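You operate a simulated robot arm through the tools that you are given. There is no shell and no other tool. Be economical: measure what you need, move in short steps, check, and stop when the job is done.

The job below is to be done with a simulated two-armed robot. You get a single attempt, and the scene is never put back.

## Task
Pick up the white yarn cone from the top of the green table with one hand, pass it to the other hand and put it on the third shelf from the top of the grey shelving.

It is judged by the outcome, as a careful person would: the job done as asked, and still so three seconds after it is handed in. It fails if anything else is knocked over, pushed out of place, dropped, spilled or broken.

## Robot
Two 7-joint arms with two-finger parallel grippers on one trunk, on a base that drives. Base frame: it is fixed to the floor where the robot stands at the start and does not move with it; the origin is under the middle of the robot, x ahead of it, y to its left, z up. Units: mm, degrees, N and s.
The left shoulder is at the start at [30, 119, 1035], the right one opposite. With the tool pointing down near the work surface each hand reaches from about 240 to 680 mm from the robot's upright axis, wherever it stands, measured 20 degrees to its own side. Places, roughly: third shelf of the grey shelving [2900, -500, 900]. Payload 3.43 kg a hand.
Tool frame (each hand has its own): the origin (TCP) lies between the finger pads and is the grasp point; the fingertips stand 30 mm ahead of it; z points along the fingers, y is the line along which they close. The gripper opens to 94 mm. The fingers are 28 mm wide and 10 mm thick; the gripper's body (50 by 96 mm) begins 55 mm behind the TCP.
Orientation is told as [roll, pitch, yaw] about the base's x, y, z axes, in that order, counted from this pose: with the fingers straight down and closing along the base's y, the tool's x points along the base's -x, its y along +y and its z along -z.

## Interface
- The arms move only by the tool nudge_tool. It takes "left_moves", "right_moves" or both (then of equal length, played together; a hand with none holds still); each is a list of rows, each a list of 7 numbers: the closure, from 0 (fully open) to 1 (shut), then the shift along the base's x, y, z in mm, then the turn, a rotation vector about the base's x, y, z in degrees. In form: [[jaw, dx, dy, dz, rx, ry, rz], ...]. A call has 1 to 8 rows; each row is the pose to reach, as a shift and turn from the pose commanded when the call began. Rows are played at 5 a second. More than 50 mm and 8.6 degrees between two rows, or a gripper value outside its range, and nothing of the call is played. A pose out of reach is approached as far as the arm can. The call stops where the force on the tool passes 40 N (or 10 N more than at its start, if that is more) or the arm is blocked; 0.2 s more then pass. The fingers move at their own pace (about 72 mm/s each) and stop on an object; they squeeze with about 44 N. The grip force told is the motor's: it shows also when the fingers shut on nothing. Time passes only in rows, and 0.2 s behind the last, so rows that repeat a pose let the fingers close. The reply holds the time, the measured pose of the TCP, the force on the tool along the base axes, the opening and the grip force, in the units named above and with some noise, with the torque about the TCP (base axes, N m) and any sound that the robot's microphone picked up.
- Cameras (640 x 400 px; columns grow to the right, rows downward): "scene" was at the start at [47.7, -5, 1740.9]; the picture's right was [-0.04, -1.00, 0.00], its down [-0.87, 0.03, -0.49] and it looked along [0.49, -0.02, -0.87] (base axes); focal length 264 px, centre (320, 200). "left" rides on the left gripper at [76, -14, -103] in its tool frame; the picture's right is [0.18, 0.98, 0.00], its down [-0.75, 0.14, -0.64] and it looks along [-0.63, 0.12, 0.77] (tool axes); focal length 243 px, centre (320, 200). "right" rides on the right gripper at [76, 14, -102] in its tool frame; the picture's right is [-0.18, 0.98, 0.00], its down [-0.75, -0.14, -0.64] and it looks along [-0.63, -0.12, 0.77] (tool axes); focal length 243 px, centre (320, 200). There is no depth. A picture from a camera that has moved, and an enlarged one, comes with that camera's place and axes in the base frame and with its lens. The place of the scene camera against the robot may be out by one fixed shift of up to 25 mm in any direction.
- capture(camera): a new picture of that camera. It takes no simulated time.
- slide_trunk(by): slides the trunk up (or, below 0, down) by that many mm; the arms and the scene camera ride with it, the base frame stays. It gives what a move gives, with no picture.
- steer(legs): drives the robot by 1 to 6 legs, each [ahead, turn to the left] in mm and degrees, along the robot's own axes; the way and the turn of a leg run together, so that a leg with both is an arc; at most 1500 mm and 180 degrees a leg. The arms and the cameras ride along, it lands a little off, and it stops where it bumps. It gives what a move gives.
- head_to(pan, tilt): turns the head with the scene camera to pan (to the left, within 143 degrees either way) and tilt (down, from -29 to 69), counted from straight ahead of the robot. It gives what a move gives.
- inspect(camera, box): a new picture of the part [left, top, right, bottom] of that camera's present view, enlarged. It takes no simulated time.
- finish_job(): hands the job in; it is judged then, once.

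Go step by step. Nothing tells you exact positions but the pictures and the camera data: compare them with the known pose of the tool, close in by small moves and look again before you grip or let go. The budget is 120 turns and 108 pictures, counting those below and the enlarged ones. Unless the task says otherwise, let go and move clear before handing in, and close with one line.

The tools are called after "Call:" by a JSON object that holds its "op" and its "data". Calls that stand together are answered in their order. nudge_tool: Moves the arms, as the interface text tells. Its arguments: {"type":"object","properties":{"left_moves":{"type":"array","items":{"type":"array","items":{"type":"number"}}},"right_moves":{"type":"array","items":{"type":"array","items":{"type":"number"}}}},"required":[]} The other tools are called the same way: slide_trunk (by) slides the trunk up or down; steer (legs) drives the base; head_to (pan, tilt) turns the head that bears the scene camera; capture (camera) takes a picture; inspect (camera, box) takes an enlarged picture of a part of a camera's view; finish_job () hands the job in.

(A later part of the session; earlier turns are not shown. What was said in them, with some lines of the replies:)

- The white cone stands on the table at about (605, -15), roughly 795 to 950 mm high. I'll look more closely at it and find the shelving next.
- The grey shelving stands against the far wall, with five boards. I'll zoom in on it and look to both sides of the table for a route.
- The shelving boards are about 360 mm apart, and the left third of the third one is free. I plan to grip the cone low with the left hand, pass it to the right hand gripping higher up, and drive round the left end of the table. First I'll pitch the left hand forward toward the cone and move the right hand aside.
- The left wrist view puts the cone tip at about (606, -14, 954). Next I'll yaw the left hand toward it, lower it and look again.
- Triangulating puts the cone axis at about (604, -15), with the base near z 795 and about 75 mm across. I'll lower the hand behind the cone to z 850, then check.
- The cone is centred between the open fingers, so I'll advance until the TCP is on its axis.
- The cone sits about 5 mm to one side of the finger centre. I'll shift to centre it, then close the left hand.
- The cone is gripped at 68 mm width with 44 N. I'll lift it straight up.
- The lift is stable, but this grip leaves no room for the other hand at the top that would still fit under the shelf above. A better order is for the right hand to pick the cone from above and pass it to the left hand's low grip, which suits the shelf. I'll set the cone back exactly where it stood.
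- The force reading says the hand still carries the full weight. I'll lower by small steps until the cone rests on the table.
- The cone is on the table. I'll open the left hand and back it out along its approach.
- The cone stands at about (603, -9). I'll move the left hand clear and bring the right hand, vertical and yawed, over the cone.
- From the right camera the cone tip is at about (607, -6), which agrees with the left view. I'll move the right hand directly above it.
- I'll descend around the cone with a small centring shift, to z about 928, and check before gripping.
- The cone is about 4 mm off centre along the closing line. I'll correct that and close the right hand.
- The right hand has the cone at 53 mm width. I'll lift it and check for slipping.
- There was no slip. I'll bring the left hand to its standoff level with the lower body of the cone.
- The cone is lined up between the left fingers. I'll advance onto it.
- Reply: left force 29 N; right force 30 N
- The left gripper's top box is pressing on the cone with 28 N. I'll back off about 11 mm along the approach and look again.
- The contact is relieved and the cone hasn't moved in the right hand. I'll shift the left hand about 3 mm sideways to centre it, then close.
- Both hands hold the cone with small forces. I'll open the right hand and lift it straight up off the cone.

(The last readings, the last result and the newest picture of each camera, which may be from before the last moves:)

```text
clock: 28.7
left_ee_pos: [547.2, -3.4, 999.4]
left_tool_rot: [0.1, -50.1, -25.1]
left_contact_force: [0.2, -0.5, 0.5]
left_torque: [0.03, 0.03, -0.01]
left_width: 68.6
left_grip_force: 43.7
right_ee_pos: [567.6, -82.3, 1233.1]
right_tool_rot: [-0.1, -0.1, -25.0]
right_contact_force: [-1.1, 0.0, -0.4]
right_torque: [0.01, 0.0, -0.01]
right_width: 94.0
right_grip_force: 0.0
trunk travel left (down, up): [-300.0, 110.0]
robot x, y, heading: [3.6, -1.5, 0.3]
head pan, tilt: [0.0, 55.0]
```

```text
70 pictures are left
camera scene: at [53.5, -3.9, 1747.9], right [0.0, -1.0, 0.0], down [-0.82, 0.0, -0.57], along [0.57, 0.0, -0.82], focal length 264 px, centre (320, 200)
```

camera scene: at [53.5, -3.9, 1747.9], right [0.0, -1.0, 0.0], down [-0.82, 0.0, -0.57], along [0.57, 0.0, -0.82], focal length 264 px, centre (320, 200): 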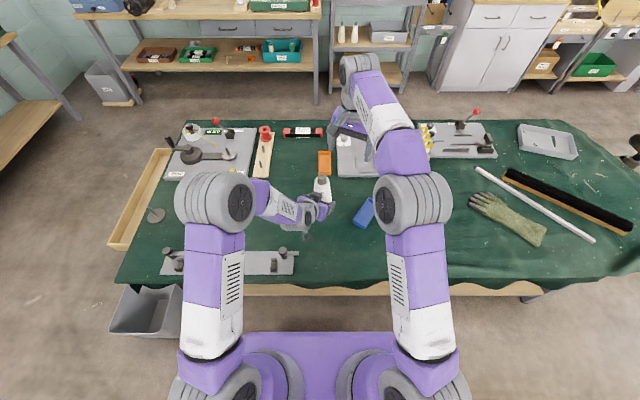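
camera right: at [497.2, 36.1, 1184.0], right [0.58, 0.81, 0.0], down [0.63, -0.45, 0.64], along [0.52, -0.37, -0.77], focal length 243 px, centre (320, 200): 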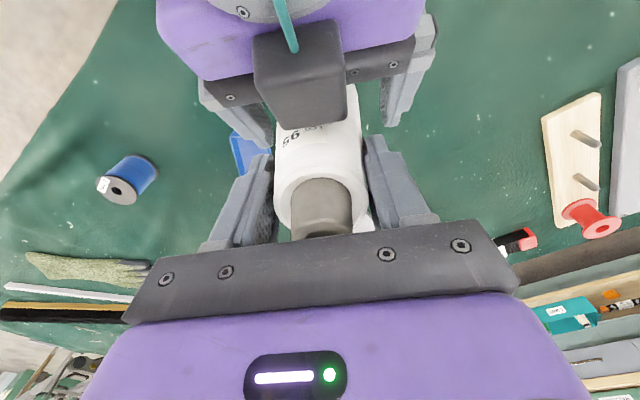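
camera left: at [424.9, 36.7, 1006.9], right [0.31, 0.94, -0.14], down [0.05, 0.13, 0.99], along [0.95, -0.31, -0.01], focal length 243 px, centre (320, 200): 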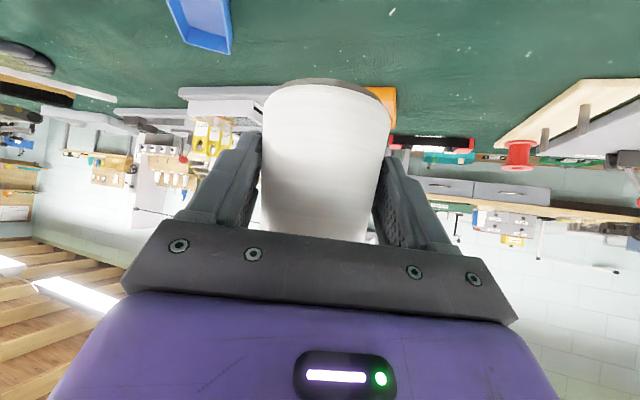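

The left hand holds the cone alone now. I'll draw both arms in for the drive and look behind the robot.

Call:
{"op": "nudge_tool", "data": {"left_moves": [[1, -10, 5, 20, 0, 0, 0], [1, -25, 15, 40, 0, 0, 0], [1, -45, 25, 60, 0, 0, 0], [1, -65, 35, 80, 0, 0, 0], [1, -85, 45, 90, 0, 0, 0], [1, -105, 55, 90, 0, 0, 0], [1, -125, 65, 90, 0, 0, 0], [1, -140, 75, 90, 0, 0, 0]], "right_moves": [[0, -10, -40, 0, 0, 0, 4], [0, -35, -75, -5, 0, 0, 8], [0, -65, -110, -15, 0, 0, 12], [0, -95, -140, -30, 0, 0, 16], [0, -130, -165, -50, 0, 0, 20], [0, -165, -190, -75, 0, 0, 25], [0, -200, -210, -100, 0, 0, 25], [0, -235, -220, -120, 0, 0, 25]]}}

Call:
{"op": "capture", "data": {"camera": "left"}}

Call:
{"op": "head_to", "data": {"pan": 135, "tilt": 40}}

Call:
{"op": "capture", "data": {"camera": "scene"}}

Call:
{"op": "head_to", "data": {"pan": 80, "tilt": 40}}

Call:
{"op": "capture", "data": {"camera": "scene"}}

```text
clock: 30.5
left_ee_pos: [413.5, 74.6, 1088.4]
left_tool_rot: [0.0, -49.9, -24.9]
left_contact_force: [0.2, 0.2, -2.8]
left_torque: [-0.03, 0.03, 0.01]
left_width: 68.6
left_grip_force: 43.9
left hand out of reach, approached as far as the arm can: row 8
right_ee_pos: [333.8, -301.8, 1114.1]
right_tool_rot: [0.0, 0.0, 0.1]
right_contact_force: [0.3, 0.3, -0.4]
right_torque: [0.0, 0.02, -0.01]
right_width: 93.9
right_grip_force: 0.0
trunk travel left (down, up): [-300.0, 110.0]
robot x, y, heading: [1.7, 1.8, 0.0]
head pan, tilt: [0.0, 55.0]
```

```text
69 pictures are left
camera left: at [291.0, 115.0, 1096.1], right [0.31, 0.94, -0.14], down [0.05, 0.13, 0.99], along [0.95, -0.31, -0.01], focal length 243 px, centre (320, 200)
```

left: 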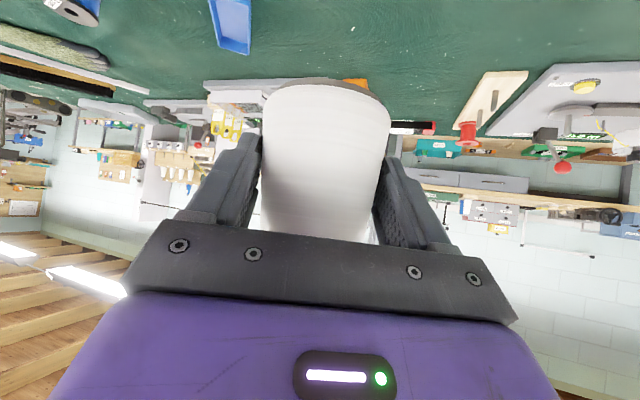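

```text
clock: 32.7
left_ee_pos: [414.7, 74.8, 1088.2]
left_tool_rot: [0.0, -49.9, -24.9]
left_contact_force: [0.6, -0.4, -2.9]
left_torque: [0.03, -0.01, 0.0]
left_width: 68.4
left_grip_force: 43.8
right_ee_pos: [334.7, -301.6, 1113.2]
right_tool_rot: [0.1, -0.1, 0.0]
right_contact_force: [0.7, 0.0, 0.8]
right_torque: [0.0, -0.02, -0.02]
right_width: 93.8
right_grip_force: 0.1
trunk travel left (down, up): [-300.0, 110.0]
robot x, y, heading: [2.5, 0.0, -0.2]
head pan, tilt: [135.0, 40.0]
```

```text
68 pictures are left
camera scene: at [-77.8, 57.7, 1768.6], right [0.71, 0.71, 0.0], down [0.45, -0.45, -0.77], along [-0.54, 0.54, -0.64], focal length 264 px, centre (320, 200)
```

scene: 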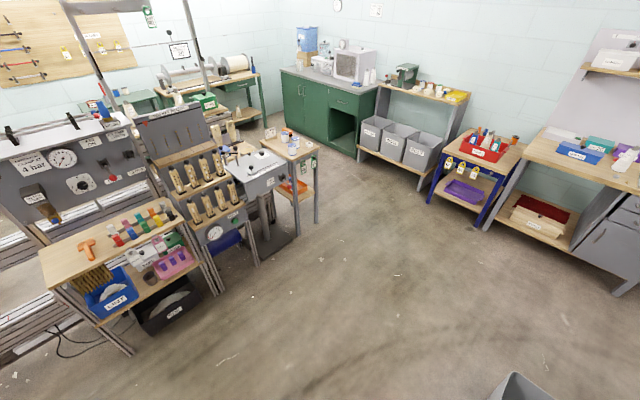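

```text
clock: 33.9
left_ee_pos: [413.6, 74.2, 1088.1]
left_tool_rot: [-0.1, -49.9, -25.0]
left_contact_force: [0.4, 0.4, -2.5]
left_torque: [-0.01, 0.05, 0.04]
left_width: 68.7
left_grip_force: 44.5
right_ee_pos: [334.2, -302.6, 1113.6]
right_tool_rot: [0.0, 0.1, 0.1]
right_contact_force: [0.2, -0.4, 0.4]
right_torque: [0.02, -0.04, 0.01]
right_width: 94.4
right_grip_force: 0.0
trunk travel left (down, up): [-300.0, 110.0]
robot x, y, heading: [3.2, -0.5, 0.0]
head pan, tilt: [80.0, 40.0]
```

```text
67 pictures are left
camera scene: at [-3.1, 81.3, 1768.6], right [0.98, -0.17, 0.0], down [-0.11, -0.63, -0.77], along [0.13, 0.75, -0.64], focal length 264 px, centre (320, 200)
```

scene: 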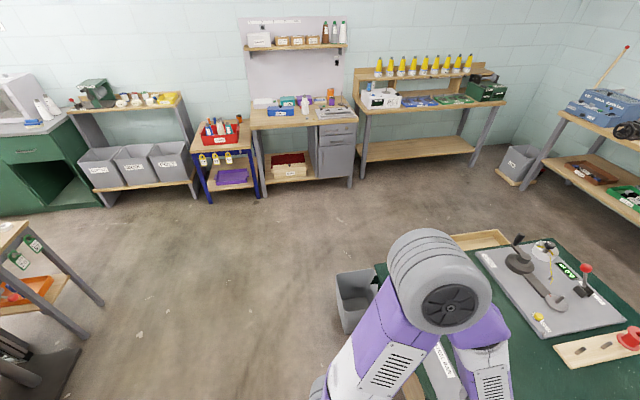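

Behind the robot is clear to about x = -1350, and the lane left of the table runs from y 1000 to 2350. I'll back off, turn left and drive up the lane.

Call:
{"op": "steer", "data": {"legs": [[-450, 0], [0, 90], [850, 0], [800, 0]]}}

Call:
{"op": "head_to", "data": {"pan": -60, "tilt": 35}}

Call:
{"op": "capture", "data": {"camera": "scene"}}

Call:
{"op": "capture", "data": {"camera": "left"}}

```text
clock: 48.6
left_ee_pos: [-579.4, 2065.5, 1088.2]
left_tool_rot: [-0.2, -49.8, 65.9]
left_contact_force: [0.3, -0.1, -2.8]
left_torque: [-0.04, 0.02, -0.01]
left_width: 68.3
left_grip_force: 43.8
right_ee_pos: [-199.5, 1990.4, 1112.2]
right_tool_rot: [-0.1, 0.0, 90.8]
right_contact_force: [-0.6, 0.1, 0.1]
right_torque: [-0.03, 0.0, -0.01]
right_width: 94.0
right_grip_force: 0.0
trunk travel left (down, up): [-300.0, 110.0]
robot x, y, heading: [-497.5, 1654.5, 91.1]
head pan, tilt: [80.0, 40.0]
```

```text
clock: 50.8
left_ee_pos: [-576.9, 2065.4, 1089.2]
left_tool_rot: [-0.1, -49.8, 65.8]
left_contact_force: [-0.7, -0.5, -3.0]
left_torque: [-0.03, 0.03, -0.01]
left_width: 68.4
left_grip_force: 44.0
right_ee_pos: [-200.3, 1990.1, 1112.7]
right_tool_rot: [-0.1, 0.0, 90.7]
right_contact_force: [0.5, 0.1, 0.3]
right_torque: [0.01, 0.0, 0.0]
right_width: 93.9
right_grip_force: 0.1
trunk travel left (down, up): [-300.0, 110.0]
robot x, y, heading: [-498.8, 1652.0, 90.6]
head pan, tilt: [-60.0, 35.0]
```

```text
66 pictures are left
camera scene: at [-409.6, 1665.2, 1776.2], right [0.51, -0.86, 0.0], down [-0.49, -0.29, -0.82], along [0.7, 0.42, -0.57], focal length 264 px, centre (320, 200)
```

scene: 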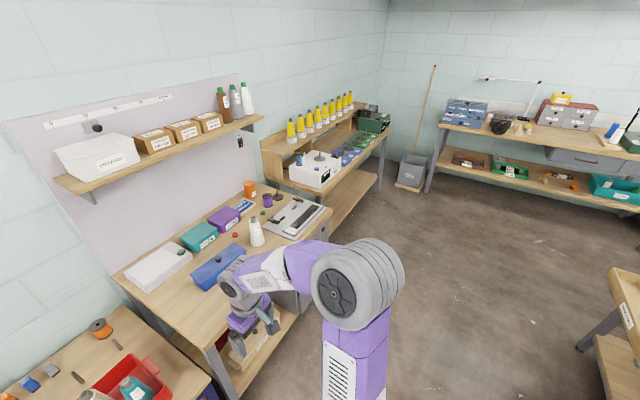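

```text
65 pictures are left
camera left: at [-617.8, 1942.3, 1095.9], right [-0.94, 0.3, -0.14], down [-0.13, 0.05, 0.99], along [0.3, 0.95, -0.01], focal length 243 px, centre (320, 200)
```

left: 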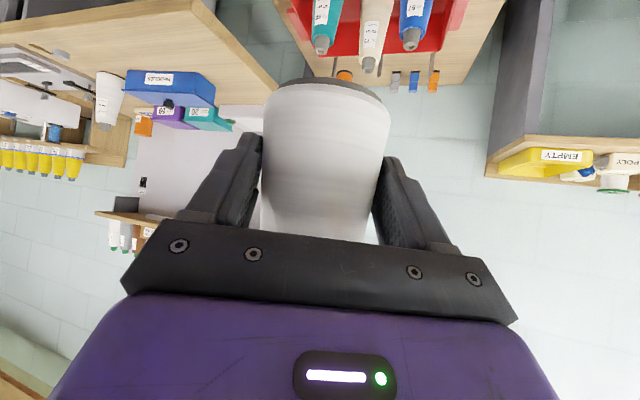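

The robot is in the lane with the cone secure. I'll turn right and drive past the table end.

Call:
{"op": "steer", "data": {"legs": [[0, -90.7], [1200, 0], [1150, 0]]}}

Call:
{"op": "head_to", "data": {"pan": -60, "tilt": 35}}

Call:
{"op": "capture", "data": {"camera": "scene"}}

```text
clock: 66.3
left_ee_pos: [2265.0, 1523.8, 1087.7]
left_tool_rot: [-0.1, -49.8, -29.8]
left_contact_force: [-0.4, 0.0, -2.3]
left_torque: [0.07, 0.02, -0.01]
left_width: 68.2
left_grip_force: 43.7
right_ee_pos: [2152.4, 1154.9, 1114.8]
right_tool_rot: [0.0, 0.0, -4.9]
right_contact_force: [0.0, 0.9, -0.6]
right_torque: [0.0, 0.0, -0.02]
right_width: 94.0
right_grip_force: 0.0
trunk travel left (down, up): [-300.0, 110.0]
robot x, y, heading: [1846.5, 1482.5, -5.0]
head pan, tilt: [-60.0, 35.0]
```

```text
clock: 66.9
left_ee_pos: [2263.5, 1523.1, 1087.8]
left_tool_rot: [-0.1, -49.8, -29.8]
left_contact_force: [0.4, 0.0, -2.8]
left_torque: [0.03, 0.08, 0.01]
left_width: 68.3
left_grip_force: 44.2
right_ee_pos: [2153.5, 1154.1, 1113.4]
right_tool_rot: [-0.1, -0.1, -4.8]
right_contact_force: [0.2, 0.7, -0.4]
right_torque: [-0.01, 0.01, -0.04]
right_width: 93.9
right_grip_force: 0.0
trunk travel left (down, up): [-300.0, 110.0]
robot x, y, heading: [1847.3, 1485.0, -4.8]
head pan, tilt: [-60.0, 35.0]
```

```text
64 pictures are left
camera scene: at [1865.7, 1404.1, 1776.2], right [-0.91, -0.42, 0.0], down [-0.24, 0.52, -0.82], along [0.35, -0.74, -0.57], focal length 264 px, centre (320, 200)
```

scene: 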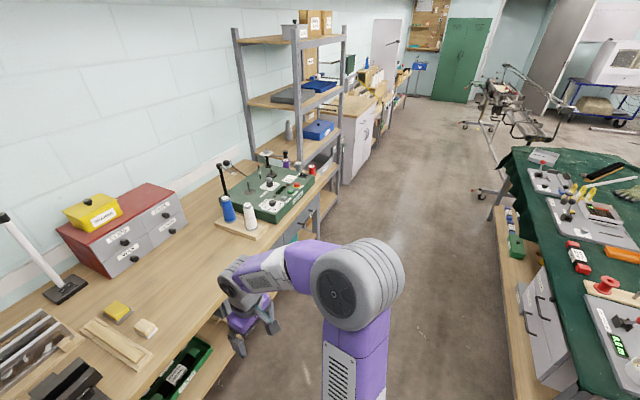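

The robot is beyond the table end. I'll turn right to face along the aisle and advance a little to check the heading.

Call:
{"op": "steer", "data": {"legs": [[0, -85], [400, 0]]}}

Call:
{"op": "head_to", "data": {"pan": 20, "tilt": 30}}

Call:
{"op": "capture", "data": {"camera": "scene"}}

```text
clock: 73.2
left_ee_pos: [1893.8, 654.3, 1088.0]
left_tool_rot: [-0.1, -49.7, -116.9]
left_contact_force: [0.1, 0.0, -2.2]
left_torque: [0.08, -0.03, -0.02]
left_width: 68.4
left_grip_force: 44.0
right_ee_pos: [1520.4, 746.8, 1112.5]
right_tool_rot: [0.0, 0.0, -91.9]
right_contact_force: [0.3, -1.2, -0.3]
right_torque: [0.05, 0.04, -0.02]
right_width: 94.2
right_grip_force: 0.0
trunk travel left (down, up): [-300.0, 110.0]
robot x, y, heading: [1835.1, 1071.7, -91.8]
head pan, tilt: [-60.0, 35.0]
```

```text
clock: 74.7
left_ee_pos: [1894.1, 655.6, 1087.2]
left_tool_rot: [-0.1, -49.8, -116.8]
left_contact_force: [0.1, 0.4, -3.1]
left_torque: [0.04, -0.04, -0.01]
left_width: 68.0
left_grip_force: 44.1
right_ee_pos: [1520.8, 746.9, 1112.2]
right_tool_rot: [0.1, 0.0, -91.7]
right_contact_force: [0.0, 0.6, -0.3]
right_torque: [-0.04, 0.02, 0.0]
right_width: 93.9
right_grip_force: 0.1
trunk travel left (down, up): [-300.0, 110.0]
robot x, y, heading: [1835.3, 1075.1, -91.8]
head pan, tilt: [20.0, 30.0]
```

```text
63 pictures are left
camera scene: at [1874.1, 1012.9, 1783.9], right [-0.95, -0.31, 0.0], down [-0.16, 0.48, -0.87], along [0.27, -0.82, -0.5], focal length 264 px, centre (320, 200)
```

scene: 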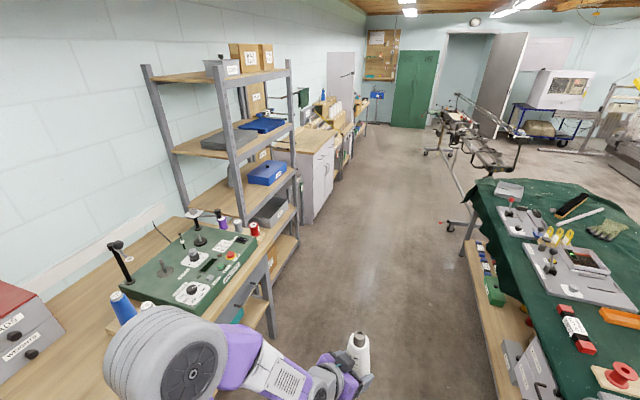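

The shelving's left post is near (2735, -120) and the aisle is clear. I'll drive along it to face the free left part of the shelf, then turn.

Call:
{"op": "steer", "data": {"legs": [[700, 1.8], [715, 0], [0, 90]]}}

Call:
{"op": "head_to", "data": {"pan": 0, "tilt": 35}}

Call:
{"op": "capture", "data": {"camera": "scene"}}

Call:
{"op": "capture", "data": {"camera": "left"}}

```text
clock: 85.9
left_ee_pos: [2238.3, -276.1, 1088.4]
left_tool_rot: [-0.1, -49.8, -24.8]
left_contact_force: [0.3, -0.9, -3.0]
left_torque: [0.01, 0.01, 0.0]
left_width: 68.2
left_grip_force: 43.7
right_ee_pos: [2160.4, -653.2, 1112.7]
right_tool_rot: [0.0, 0.0, 0.2]
right_contact_force: [0.6, -0.4, 1.1]
right_torque: [-0.01, -0.01, 0.03]
right_width: 94.0
right_grip_force: 0.0
trunk travel left (down, up): [-300.0, 110.0]
robot x, y, heading: [1824.1, -350.9, 0.2]
head pan, tilt: [20.0, 30.0]
```

```text
clock: 86.8
left_ee_pos: [2238.3, -276.7, 1088.5]
left_tool_rot: [-0.1, -49.8, -24.7]
left_contact_force: [-0.4, -0.1, -2.3]
left_torque: [0.04, 0.0, 0.01]
left_width: 68.3
left_grip_force: 44.2
right_ee_pos: [2159.8, -653.0, 1112.7]
right_tool_rot: [0.0, -0.1, 0.3]
right_contact_force: [-0.5, -0.4, 1.1]
right_torque: [0.0, 0.0, 0.02]
right_width: 93.9
right_grip_force: 0.0
trunk travel left (down, up): [-300.0, 110.0]
robot x, y, heading: [1823.6, -352.9, 0.0]
head pan, tilt: [0.0, 35.0]
```

```text
62 pictures are left
camera scene: at [1895.0, -354.7, 1776.2], right [0.01, -1.0, 0.0], down [-0.57, 0.0, -0.82], along [0.82, 0.0, -0.57], focal length 264 px, centre (320, 200)
```

scene: 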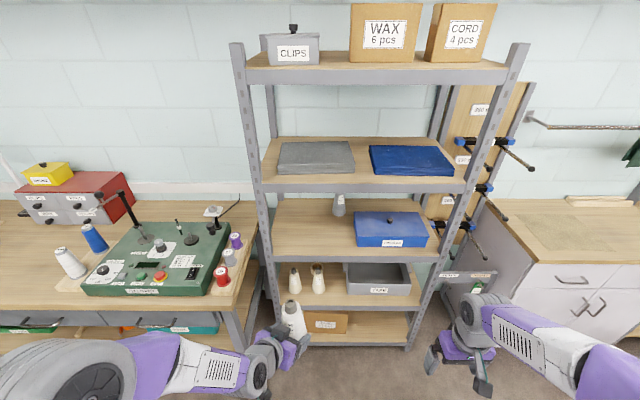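

```text
61 pictures are left
camera left: at [2115.8, -236.4, 1095.8], right [0.3, 0.94, -0.14], down [0.06, 0.13, 0.99], along [0.95, -0.31, -0.01], focal length 243 px, centre (320, 200)
```

left: 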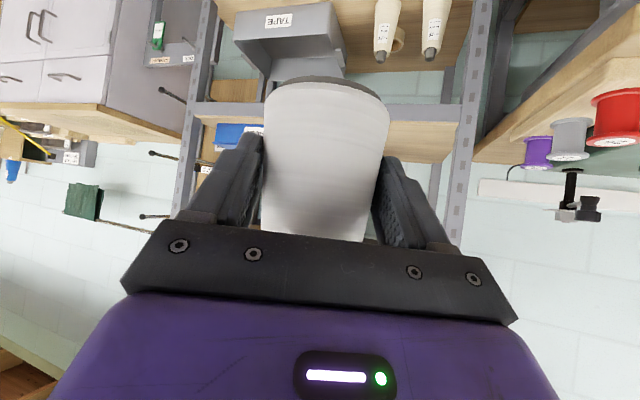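

The robot faces the shelving squarely. I'll zoom in on the third shelf from both cameras to measure its height and front edge.

Call:
{"op": "inspect", "data": {"camera": "scene", "box": [240, 130, 460, 290]}}

Call:
{"op": "inspect", "data": {"camera": "left", "box": [380, 60, 500, 240]}}

```text
2.50 times, centred on (350, 210) of scene
camera zoom: at [1895.0, -354.7, 1776.2], right [0.01, -1.0, 0.0], down [-0.57, 0.0, -0.82], along [0.82, 0.0, -0.57], focal length 659 px, centre (245, 175)
```

zoom: 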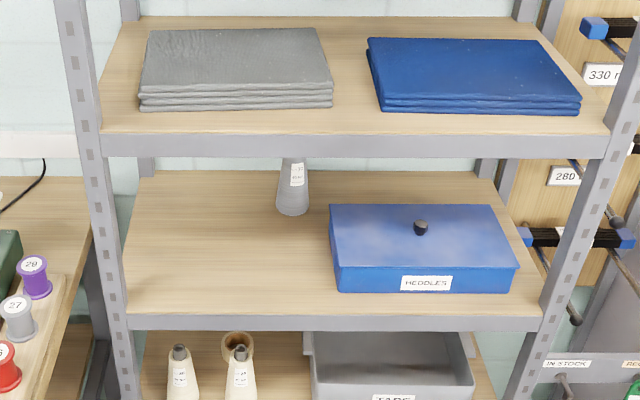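

```text
2.22 times, centred on (440, 150) of left
camera zoom: at [2115.8, -236.4, 1095.8], right [0.3, 0.94, -0.14], down [0.06, 0.13, 0.99], along [0.95, -0.31, -0.01], focal length 539 px, centre (53, 311)
```

zoom: 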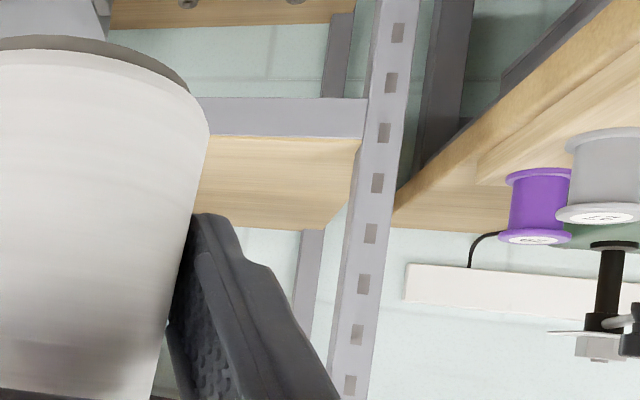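

Combining the views, with the scene camera offset corrected, the third shelf's front edge is near x 2700 at z about 880. I'll drive closer, then lower the cone to shelf-entry height.

Call:
{"op": "steer", "data": {"legs": [[300, 0]]}}

Call:
{"op": "nudge_tool", "data": {"left_moves": [[1, 0, 0, -30, 0, 0, 0], [1, 0, 0, -60, 0, 0, 0], [1, 0, 0, -90, 0, 0, 0]]}}

Call:
{"op": "capture", "data": {"camera": "left"}}

Call:
{"op": "capture", "data": {"camera": "scene"}}

```text
clock: 88.8
left_ee_pos: [2542.0, -270.7, 1087.5]
left_tool_rot: [-0.1, -49.8, -24.3]
left_contact_force: [1.1, 0.2, -2.6]
left_torque: [-0.01, 0.04, 0.0]
left_width: 68.3
left_grip_force: 43.9
right_ee_pos: [2466.7, -648.6, 1112.9]
right_tool_rot: [0.1, 0.0, 0.7]
right_contact_force: [-0.3, -0.2, 0.4]
right_torque: [-0.03, 0.01, 0.03]
right_width: 94.2
right_grip_force: 0.1
trunk travel left (down, up): [-300.0, 110.0]
robot x, y, heading: [2126.7, -349.6, 1.0]
head pan, tilt: [0.0, 35.0]
```

```text
clock: 89.6
left_ee_pos: [2542.4, -270.6, 996.8]
left_tool_rot: [0.0, -49.8, -24.2]
left_contact_force: [0.3, -0.7, -3.4]
left_torque: [0.01, 0.06, 0.02]
left_width: 67.9
left_grip_force: 44.4
right_ee_pos: [2466.9, -648.1, 1114.8]
right_tool_rot: [-0.1, 0.0, 0.7]
right_contact_force: [0.3, -0.2, -0.6]
right_torque: [-0.02, 0.01, 0.01]
right_width: 93.9
right_grip_force: 0.1
trunk travel left (down, up): [-300.0, 110.0]
robot x, y, heading: [2129.6, -351.8, 0.8]
head pan, tilt: [0.0, 35.0]
```

```text
58 pictures are left
camera left: at [2418.8, -231.6, 1004.4], right [0.3, 0.94, -0.14], down [0.05, 0.13, 0.99], along [0.95, -0.3, -0.01], focal length 243 px, centre (320, 200)
```

left: 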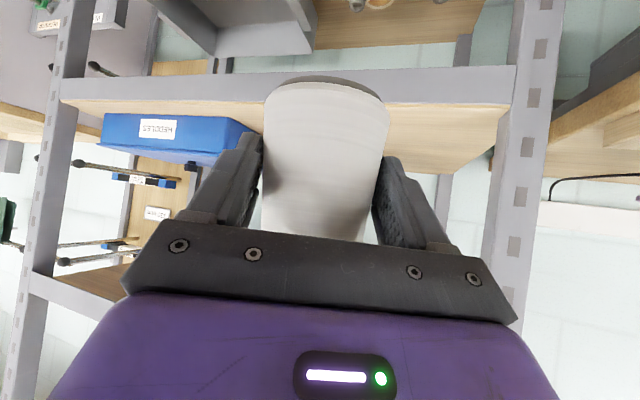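

```text
57 pictures are left
camera scene: at [2199.3, -351.7, 1776.1], right [0.01, -1.0, 0.0], down [-0.57, -0.01, -0.82], along [0.82, 0.01, -0.57], focal length 264 px, centre (320, 200)
```

scene: 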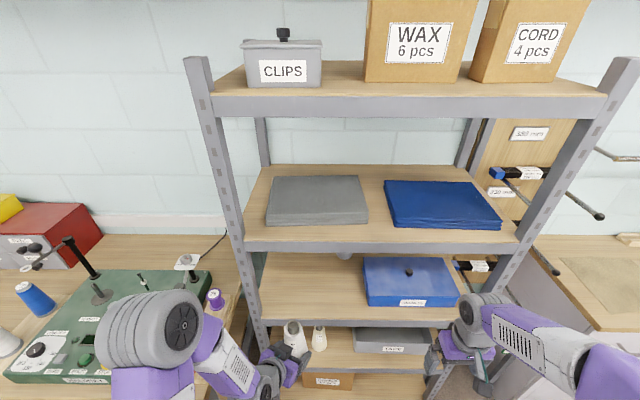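

The cone base is about 60 mm above the shelf surface and there is room above. I'll move the cone in over the free area in steps.

Call:
{"op": "nudge_tool", "data": {"left_moves": [[1, 40, -5, -5, 0, 0, 0], [1, 80, -10, -10, 0, 0, 0], [1, 120, -15, -15, 0, 0, 0]]}}

Call:
{"op": "capture", "data": {"camera": "scene"}}

Call:
{"op": "capture", "data": {"camera": "left"}}

```text
clock: 90.4
left_ee_pos: [2661.8, -288.9, 982.3]
left_tool_rot: [-0.1, -49.7, -24.3]
left_contact_force: [0.5, 0.8, -2.8]
left_torque: [0.02, 0.02, 0.01]
left_width: 68.2
left_grip_force: 44.0
right_ee_pos: [2467.4, -649.6, 1113.9]
right_tool_rot: [0.0, 0.0, 0.7]
right_contact_force: [-0.5, -0.5, 0.2]
right_torque: [0.02, 0.04, -0.01]
right_width: 93.8
right_grip_force: 0.0
trunk travel left (down, up): [-300.0, 110.0]
robot x, y, heading: [2124.4, -347.8, 0.9]
head pan, tilt: [0.0, 35.0]
```

```text
56 pictures are left
camera scene: at [2200.0, -352.2, 1776.1], right [0.01, -1.0, 0.0], down [-0.57, -0.01, -0.82], along [0.82, 0.01, -0.57], focal length 264 px, centre (320, 200)
```

scene: 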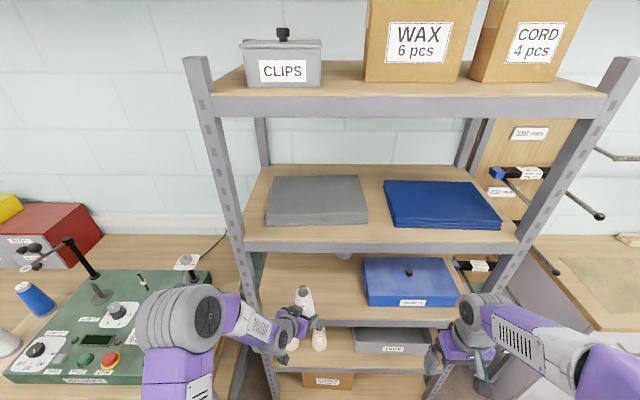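

```text
55 pictures are left
camera left: at [2539.8, -250.3, 989.5], right [0.3, 0.94, -0.14], down [0.06, 0.13, 0.99], along [0.95, -0.3, -0.01], focal length 243 px, centre (320, 200)
```

left: 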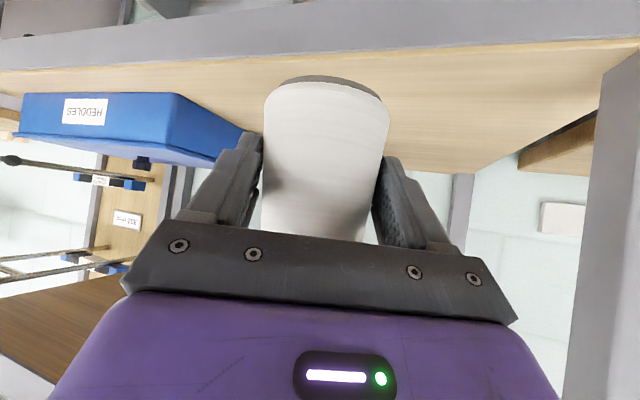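

The path is clear. I'll move in the rest of the way and check before lowering.

Call:
{"op": "nudge_tool", "data": {"left_moves": [[1, 40, -4, 0, 0, 0, 0], [1, 80, -8, 0, 0, 0, 0], [1, 120, -12, 0, 0, 0, 0]]}}

Call:
{"op": "capture", "data": {"camera": "left"}}

Call:
{"op": "inspect", "data": {"camera": "scene", "box": [130, 220, 450, 400]}}

```text
clock: 91.2
left_ee_pos: [2782.3, -297.2, 981.3]
left_tool_rot: [-0.3, -49.7, -24.2]
left_contact_force: [1.0, 0.3, -2.2]
left_torque: [0.0, 0.04, -0.02]
left_width: 67.9
left_grip_force: 43.9
right_ee_pos: [2467.8, -647.7, 1112.6]
right_tool_rot: [0.0, 0.1, 0.8]
right_contact_force: [-0.3, 0.3, 0.0]
right_torque: [0.0, 0.0, 0.03]
right_width: 93.8
right_grip_force: 0.1
trunk travel left (down, up): [-300.0, 110.0]
robot x, y, heading: [2126.1, -350.1, 0.6]
head pan, tilt: [0.0, 35.0]
```

```text
54 pictures are left
camera left: at [2659.2, -258.5, 988.5], right [0.3, 0.94, -0.14], down [0.06, 0.13, 0.99], along [0.95, -0.3, -0.02], focal length 243 px, centre (320, 200)
```

left: 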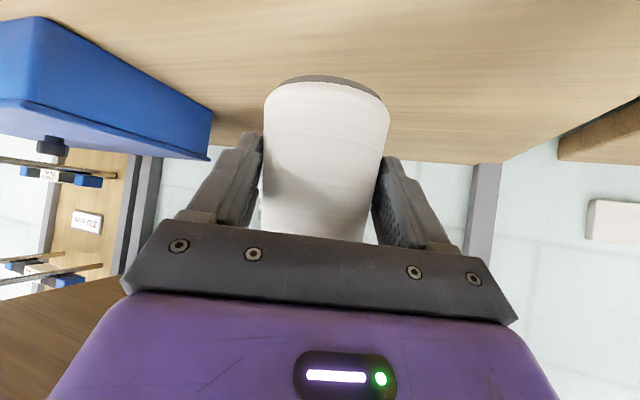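

```text
2.00 times, centred on (290, 310) of scene
camera zoom: at [2199.9, -351.8, 1776.1], right [0.01, -1.0, 0.0], down [-0.57, -0.01, -0.82], along [0.82, 0.01, -0.57], focal length 527 px, centre (380, -20)
```

zoom: 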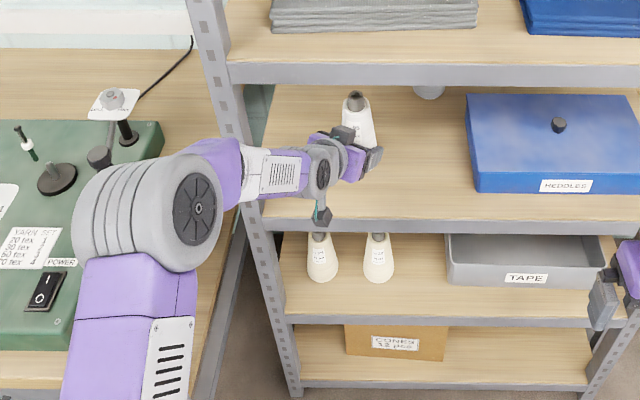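

The cone is above the shelf surface with clear space all round. I'll lower it partway, then in fine steps.

Call:
{"op": "nudge_tool", "data": {"left_moves": [[1, 0, 0, -12, 0, 0, 0], [1, 0, 0, -24, 0, 0, 0], [1, 0, 0, -32, 0, 0, 0], [1, 0, 0, -32, 0, 0, 0]]}}

Call:
{"op": "capture", "data": {"camera": "left"}}

```text
clock: 92.2
left_ee_pos: [2781.0, -296.1, 950.2]
left_tool_rot: [-0.2, -49.8, -24.4]
left_contact_force: [0.0, -0.1, -1.6]
left_torque: [0.03, 0.02, -0.01]
left_width: 67.9
left_grip_force: 43.6
right_ee_pos: [2466.1, -647.7, 1112.4]
right_tool_rot: [0.0, 0.0, 0.8]
right_contact_force: [0.0, -0.4, 0.1]
right_torque: [0.0, 0.0, -0.01]
right_width: 94.4
right_grip_force: 0.0
trunk travel left (down, up): [-300.0, 110.0]
robot x, y, heading: [2127.9, -352.5, 0.7]
head pan, tilt: [0.0, 35.0]
```

```text
52 pictures are left
camera left: at [2657.8, -257.4, 957.9], right [0.3, 0.94, -0.14], down [0.06, 0.13, 0.99], along [0.95, -0.3, -0.01], focal length 243 px, centre (320, 200)
```

left: 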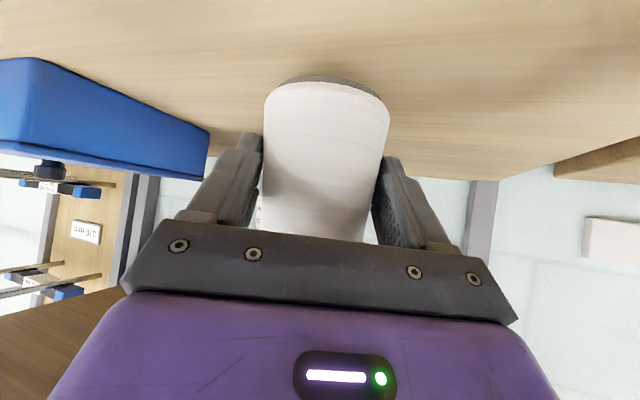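

Call:
{"op": "nudge_tool", "data": {"left_moves": [[1, 0, 0, -2, 0, 0, 0], [1, 0, 0, -4, 0, 0, 0], [1, 0, 0, -6, 0, 0, 0], [1, 0, 0, -8, 0, 0, 0], [1, 0, 0, -8, 0, 0, 0]]}}

```text
clock: 93.4
left_ee_pos: [2780.4, -297.2, 941.9]
left_tool_rot: [-0.1, -49.8, -24.3]
left_contact_force: [0.0, -1.0, -3.4]
left_torque: [0.04, 0.07, -0.01]
left_width: 68.1
left_grip_force: 44.1
right_ee_pos: [2466.3, -648.5, 1114.2]
right_tool_rot: [0.0, 0.0, 0.8]
right_contact_force: [0.0, 0.0, 0.0]
right_torque: [0.0, -0.01, -0.01]
right_width: 93.9
right_grip_force: 0.0
trunk travel left (down, up): [-300.0, 110.0]
robot x, y, heading: [2125.9, -352.4, 0.8]
head pan, tilt: [0.0, 35.0]
```

There's no contact yet, so I'll keep lowering in small steps.

Call:
{"op": "nudge_tool", "data": {"left_moves": [[1, 0, 0, -1.5, 0, 0, 0], [1, 0, 0, -3, 0, 0, 0], [1, 0, 0, -4.5, 0, 0, 0], [1, 0, 0, -4.5, 0, 0, 0]]}}

Call:
{"op": "capture", "data": {"camera": "left"}}

```text
clock: 94.4
left_ee_pos: [2781.4, -297.0, 938.4]
left_tool_rot: [-0.1, -49.8, -24.3]
left_contact_force: [1.2, 0.7, -2.5]
left_torque: [0.02, 0.05, -0.02]
left_width: 68.0
left_grip_force: 43.8
right_ee_pos: [2465.8, -648.2, 1113.4]
right_tool_rot: [0.0, 0.0, 0.6]
right_contact_force: [0.6, 0.9, -0.3]
right_torque: [-0.01, 0.02, 0.0]
right_width: 94.0
right_grip_force: 0.0
trunk travel left (down, up): [-300.0, 110.0]
robot x, y, heading: [2128.3, -352.1, 0.8]
head pan, tilt: [0.0, 35.0]
```

```text
51 pictures are left
camera left: at [2658.9, -259.1, 946.1], right [0.3, 0.94, -0.14], down [0.06, 0.13, 0.99], along [0.95, -0.3, -0.01], focal length 243 px, centre (320, 200)
```

left: 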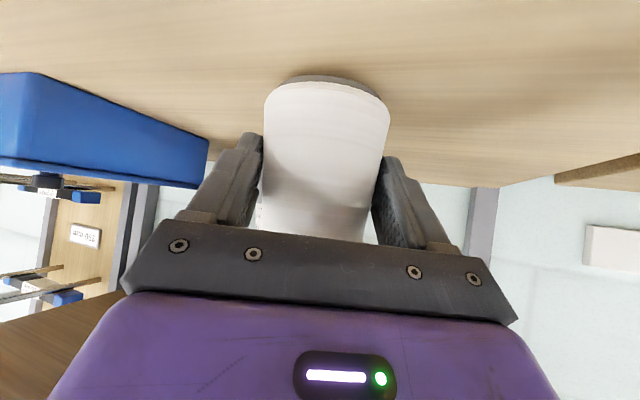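

Call:
{"op": "nudge_tool", "data": {"left_moves": [[1, 0, 0, -2, 0, 0, 0], [1, 0, 0, -4, 0, 0, 0], [1, 0, 0, -6, 0, 0, 0], [1, 0, 0, -6, 0, 0, 0]]}}

Call:
{"op": "capture", "data": {"camera": "left"}}

```text
clock: 95.4
left_ee_pos: [2780.6, -296.7, 932.9]
left_tool_rot: [-0.1, -49.8, -24.3]
left_contact_force: [0.2, -0.2, -2.9]
left_torque: [-0.01, 0.04, -0.04]
left_width: 68.0
left_grip_force: 43.6
right_ee_pos: [2465.6, -648.7, 1111.9]
right_tool_rot: [0.0, 0.0, 0.7]
right_contact_force: [0.0, -1.0, -0.4]
right_torque: [0.01, -0.01, 0.0]
right_width: 94.0
right_grip_force: 0.0
trunk travel left (down, up): [-300.0, 110.0]
robot x, y, heading: [2125.4, -353.4, 0.7]
head pan, tilt: [0.0, 35.0]
```

```text
50 pictures are left
camera left: at [2657.6, -258.6, 940.4], right [0.3, 0.94, -0.14], down [0.05, 0.13, 0.99], along [0.95, -0.3, -0.01], focal length 243 px, centre (320, 200)
```

left: 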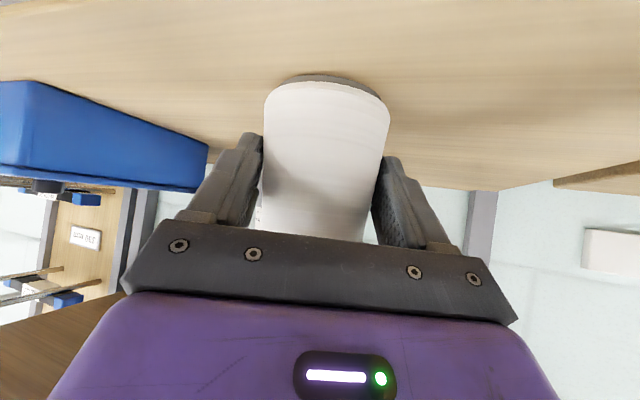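

Call:
{"op": "nudge_tool", "data": {"left_moves": [[1, 0, 0, -2, 0, 0, 0], [1, 0, 0, -4, 0, 0, 0], [1, 0, 0, -6, 0, 0, 0], [1, 0, 0, -8, 0, 0, 0], [1, 0, 0, -8, 0, 0, 0]]}}

Call:
{"op": "capture", "data": {"camera": "left"}}

```text
clock: 96.6
left_ee_pos: [2779.7, -296.1, 930.9]
left_tool_rot: [0.4, -50.7, -24.5]
left_contact_force: [-3.2, 1.6, 34.5]
left_torque: [0.95, 0.01, 0.03]
left_width: 67.9
left_grip_force: 43.8
right_ee_pos: [2463.5, -648.1, 1113.8]
right_tool_rot: [0.0, -0.2, 0.7]
right_contact_force: [0.1, 0.2, -0.4]
right_torque: [0.01, 0.02, -0.01]
right_width: 94.0
right_grip_force: 0.1
trunk travel left (down, up): [-300.0, 110.0]
robot x, y, heading: [2129.2, -347.1, 0.6]
head pan, tilt: [0.0, 35.0]
```

```text
49 pictures are left
camera left: at [2657.8, -259.0, 937.4], right [0.3, 0.94, -0.14], down [0.04, 0.13, 0.99], along [0.95, -0.3, 0.0], focal length 243 px, centre (320, 200)
```

left: 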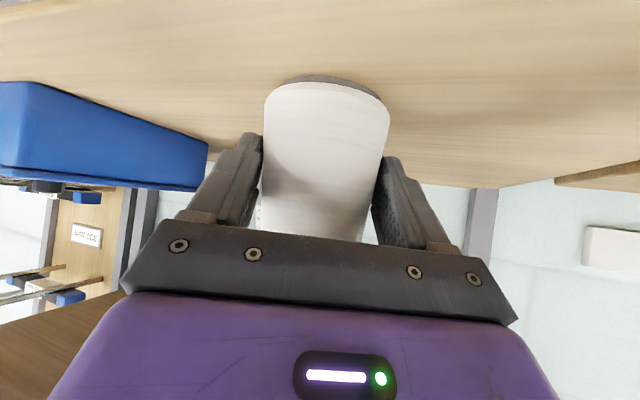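

The cone touched down at TCP z 931, with its base near 880 as expected, but I'm pressing with 34 N. I'll ease up until the load is light.

Call:
{"op": "nudge_tool", "data": {"left_moves": [[1, 0, 0, 3, 0, 0, 0], [1, 0, 0, 5, 0, 0, 0], [1, 0, 0, 5, 0, 0, 0]]}}

Call:
{"op": "capture", "data": {"camera": "left"}}

Call:
{"op": "inspect", "data": {"camera": "scene", "box": [220, 230, 400, 350]}}

```text
clock: 97.4
left_ee_pos: [2780.6, -297.8, 930.9]
left_tool_rot: [0.1, -50.2, -24.4]
left_contact_force: [8.4, -3.4, 14.7]
left_torque: [-0.07, -1.23, -0.24]
left_width: 68.1
left_grip_force: 43.9
right_ee_pos: [2465.2, -648.3, 1113.0]
right_tool_rot: [-0.1, 0.0, 0.7]
right_contact_force: [-0.2, 0.0, -0.5]
right_torque: [0.04, 0.03, -0.01]
right_width: 94.1
right_grip_force: 0.0
trunk travel left (down, up): [-300.0, 110.0]
robot x, y, heading: [2129.8, -348.5, 0.5]
head pan, tilt: [0.0, 35.0]
```

```text
48 pictures are left
camera left: at [2657.8, -259.0, 938.6], right [0.3, 0.94, -0.14], down [0.05, 0.13, 0.99], along [0.95, -0.3, -0.01], focal length 243 px, centre (320, 200)
```

left: 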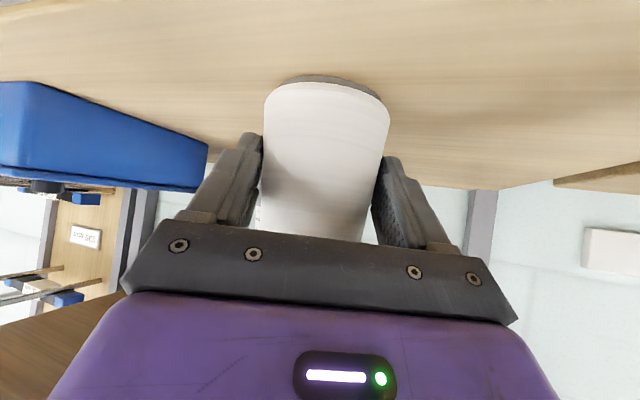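

```text
3.33 times, centred on (310, 290) of scene
camera zoom: at [2197.4, -352.7, 1776.2], right [0.01, -1.0, 0.0], down [-0.57, -0.01, -0.82], along [0.82, 0.01, -0.57], focal length 879 px, centre (353, -100)
```

zoom: 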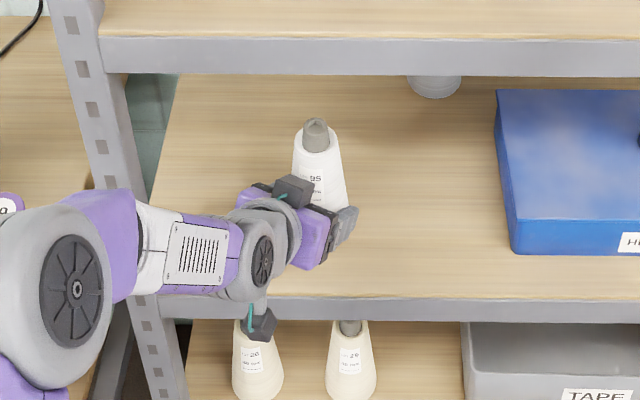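

Call:
{"op": "nudge_tool", "data": {"left_moves": [[1, 0, 0, 1, 0, 0, 0], [1, 0, 0, 2, 0, 0, 0], [1, 0, 0, 2, 0, 0, 0]]}}

```text
clock: 98.2
left_ee_pos: [2780.4, -296.7, 931.7]
left_tool_rot: [0.0, -49.9, -24.4]
left_contact_force: [6.0, -1.3, 9.8]
left_torque: [-0.01, -0.9, -0.07]
left_width: 68.2
left_grip_force: 44.1
right_ee_pos: [2464.9, -648.0, 1113.0]
right_tool_rot: [0.0, 0.0, 0.7]
right_contact_force: [0.7, 0.0, 0.7]
right_torque: [0.02, 0.02, 0.0]
right_width: 94.0
right_grip_force: 0.0
trunk travel left (down, up): [-300.0, 110.0]
robot x, y, heading: [2122.9, -353.0, 0.9]
head pan, tilt: [0.0, 35.0]
```

The load is light now. I'll ease off one more millimetre, open the fingers, and look before withdrawing.

Call:
{"op": "nudge_tool", "data": {"left_moves": [[1, 0, 0, 1, 0, 0, 0], [0.8, 0, 0, 1, 0, 0, 0], [0.4, 0, 0, 1, 0, 0, 0], [0, 0, 0, 1, 0, 0, 0], [0, 0, 0, 1, 0, 0, 0]]}}

Call:
{"op": "capture", "data": {"camera": "left"}}

```text
clock: 99.4
left_ee_pos: [2780.0, -297.9, 933.1]
left_tool_rot: [-0.1, -49.7, -24.3]
left_contact_force: [0.0, -0.7, -0.5]
left_torque: [0.01, -0.02, 0.01]
left_width: 93.8
left_grip_force: 0.1
right_ee_pos: [2465.8, -647.8, 1113.8]
right_tool_rot: [0.0, 0.0, 0.7]
right_contact_force: [-0.1, -0.6, 0.2]
right_torque: [0.01, 0.01, -0.01]
right_width: 94.2
right_grip_force: 0.1
trunk travel left (down, up): [-300.0, 110.0]
robot x, y, heading: [2129.7, -351.1, 0.5]
head pan, tilt: [0.0, 35.0]
```

```text
46 pictures are left
camera left: at [2657.2, -259.3, 940.2], right [0.3, 0.94, -0.14], down [0.06, 0.13, 0.99], along [0.95, -0.3, -0.01], focal length 243 px, centre (320, 200)
```

left: 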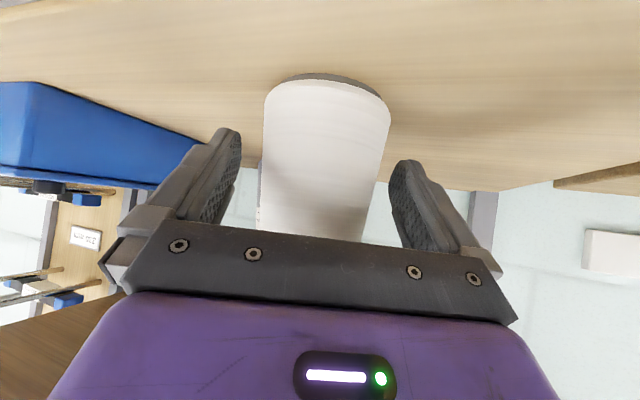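

The cone stands free between the open fingers. I'll withdraw back along the gripper's approach direction.

Call:
{"op": "nudge_tool", "data": {"left_moves": [[0, -20, 9, 0, 0, 0, 0], [0, -45, 20, 0, 0, 0, 0], [0, -70, 31, 0, 0, 0, 0], [0, -95, 40, 5, 0, 0, 0], [0, -120, 40, 15, 0, 0, 0], [0, -155, 40, 30, 0, 0, 0], [0, -190, 35, 45, 0, 0, 0], [0, -225, 30, 60, 0, 0, 0]]}}

Call:
{"op": "capture", "data": {"camera": "left"}}

Call:
{"op": "inspect", "data": {"camera": "scene", "box": [180, 180, 500, 380]}}

```text
clock: 101.2
left_ee_pos: [2551.7, -265.2, 992.3]
left_tool_rot: [-0.1, -49.8, -24.3]
left_contact_force: [-0.3, 0.3, 0.9]
left_torque: [-0.02, 0.02, 0.03]
left_width: 94.1
left_grip_force: 0.1
right_ee_pos: [2464.4, -648.1, 1113.4]
right_tool_rot: [0.0, -0.1, 0.8]
right_contact_force: [-0.5, -0.3, -0.4]
right_torque: [0.0, -0.06, 0.0]
right_width: 93.8
right_grip_force: 0.0
trunk travel left (down, up): [-300.0, 110.0]
robot x, y, heading: [2128.1, -351.0, 0.4]
head pan, tilt: [0.0, 35.0]
```

```text
45 pictures are left
camera left: at [2429.3, -225.5, 1000.9], right [0.3, 0.94, -0.14], down [0.05, 0.13, 0.99], along [0.95, -0.3, -0.01], focal length 243 px, centre (320, 200)
```

left: 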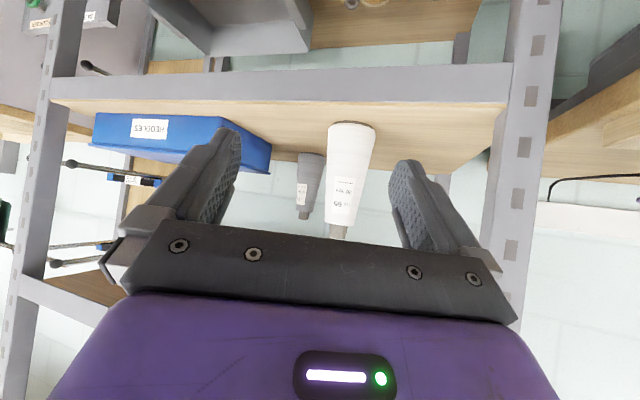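

```text
2.00 times, centred on (340, 280) of scene
camera zoom: at [2196.8, -351.9, 1776.2], right [0.01, -1.0, 0.0], down [-0.57, -0.01, -0.82], along [0.82, 0.01, -0.57], focal length 527 px, centre (280, 40)
```

zoom: 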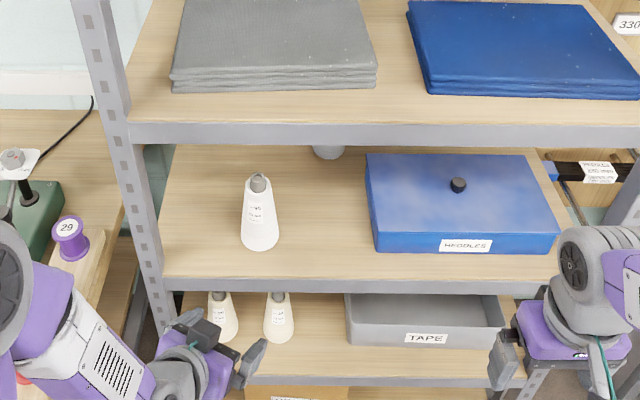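

The cone stands upright on the third shelf, nothing around it has moved, and both hands are clear. I'm handing in.

Call:
{"op": "finish_job", "data": {}}

```text
The job is handed in.
```

The white yarn cone was picked up with the right hand, passed to the left, and now stands upright on the third shelf from the top, with nothing else disturbed. Before that, the left hand had lifted it once and set it back on the table, because its first grip left no room for the pass.
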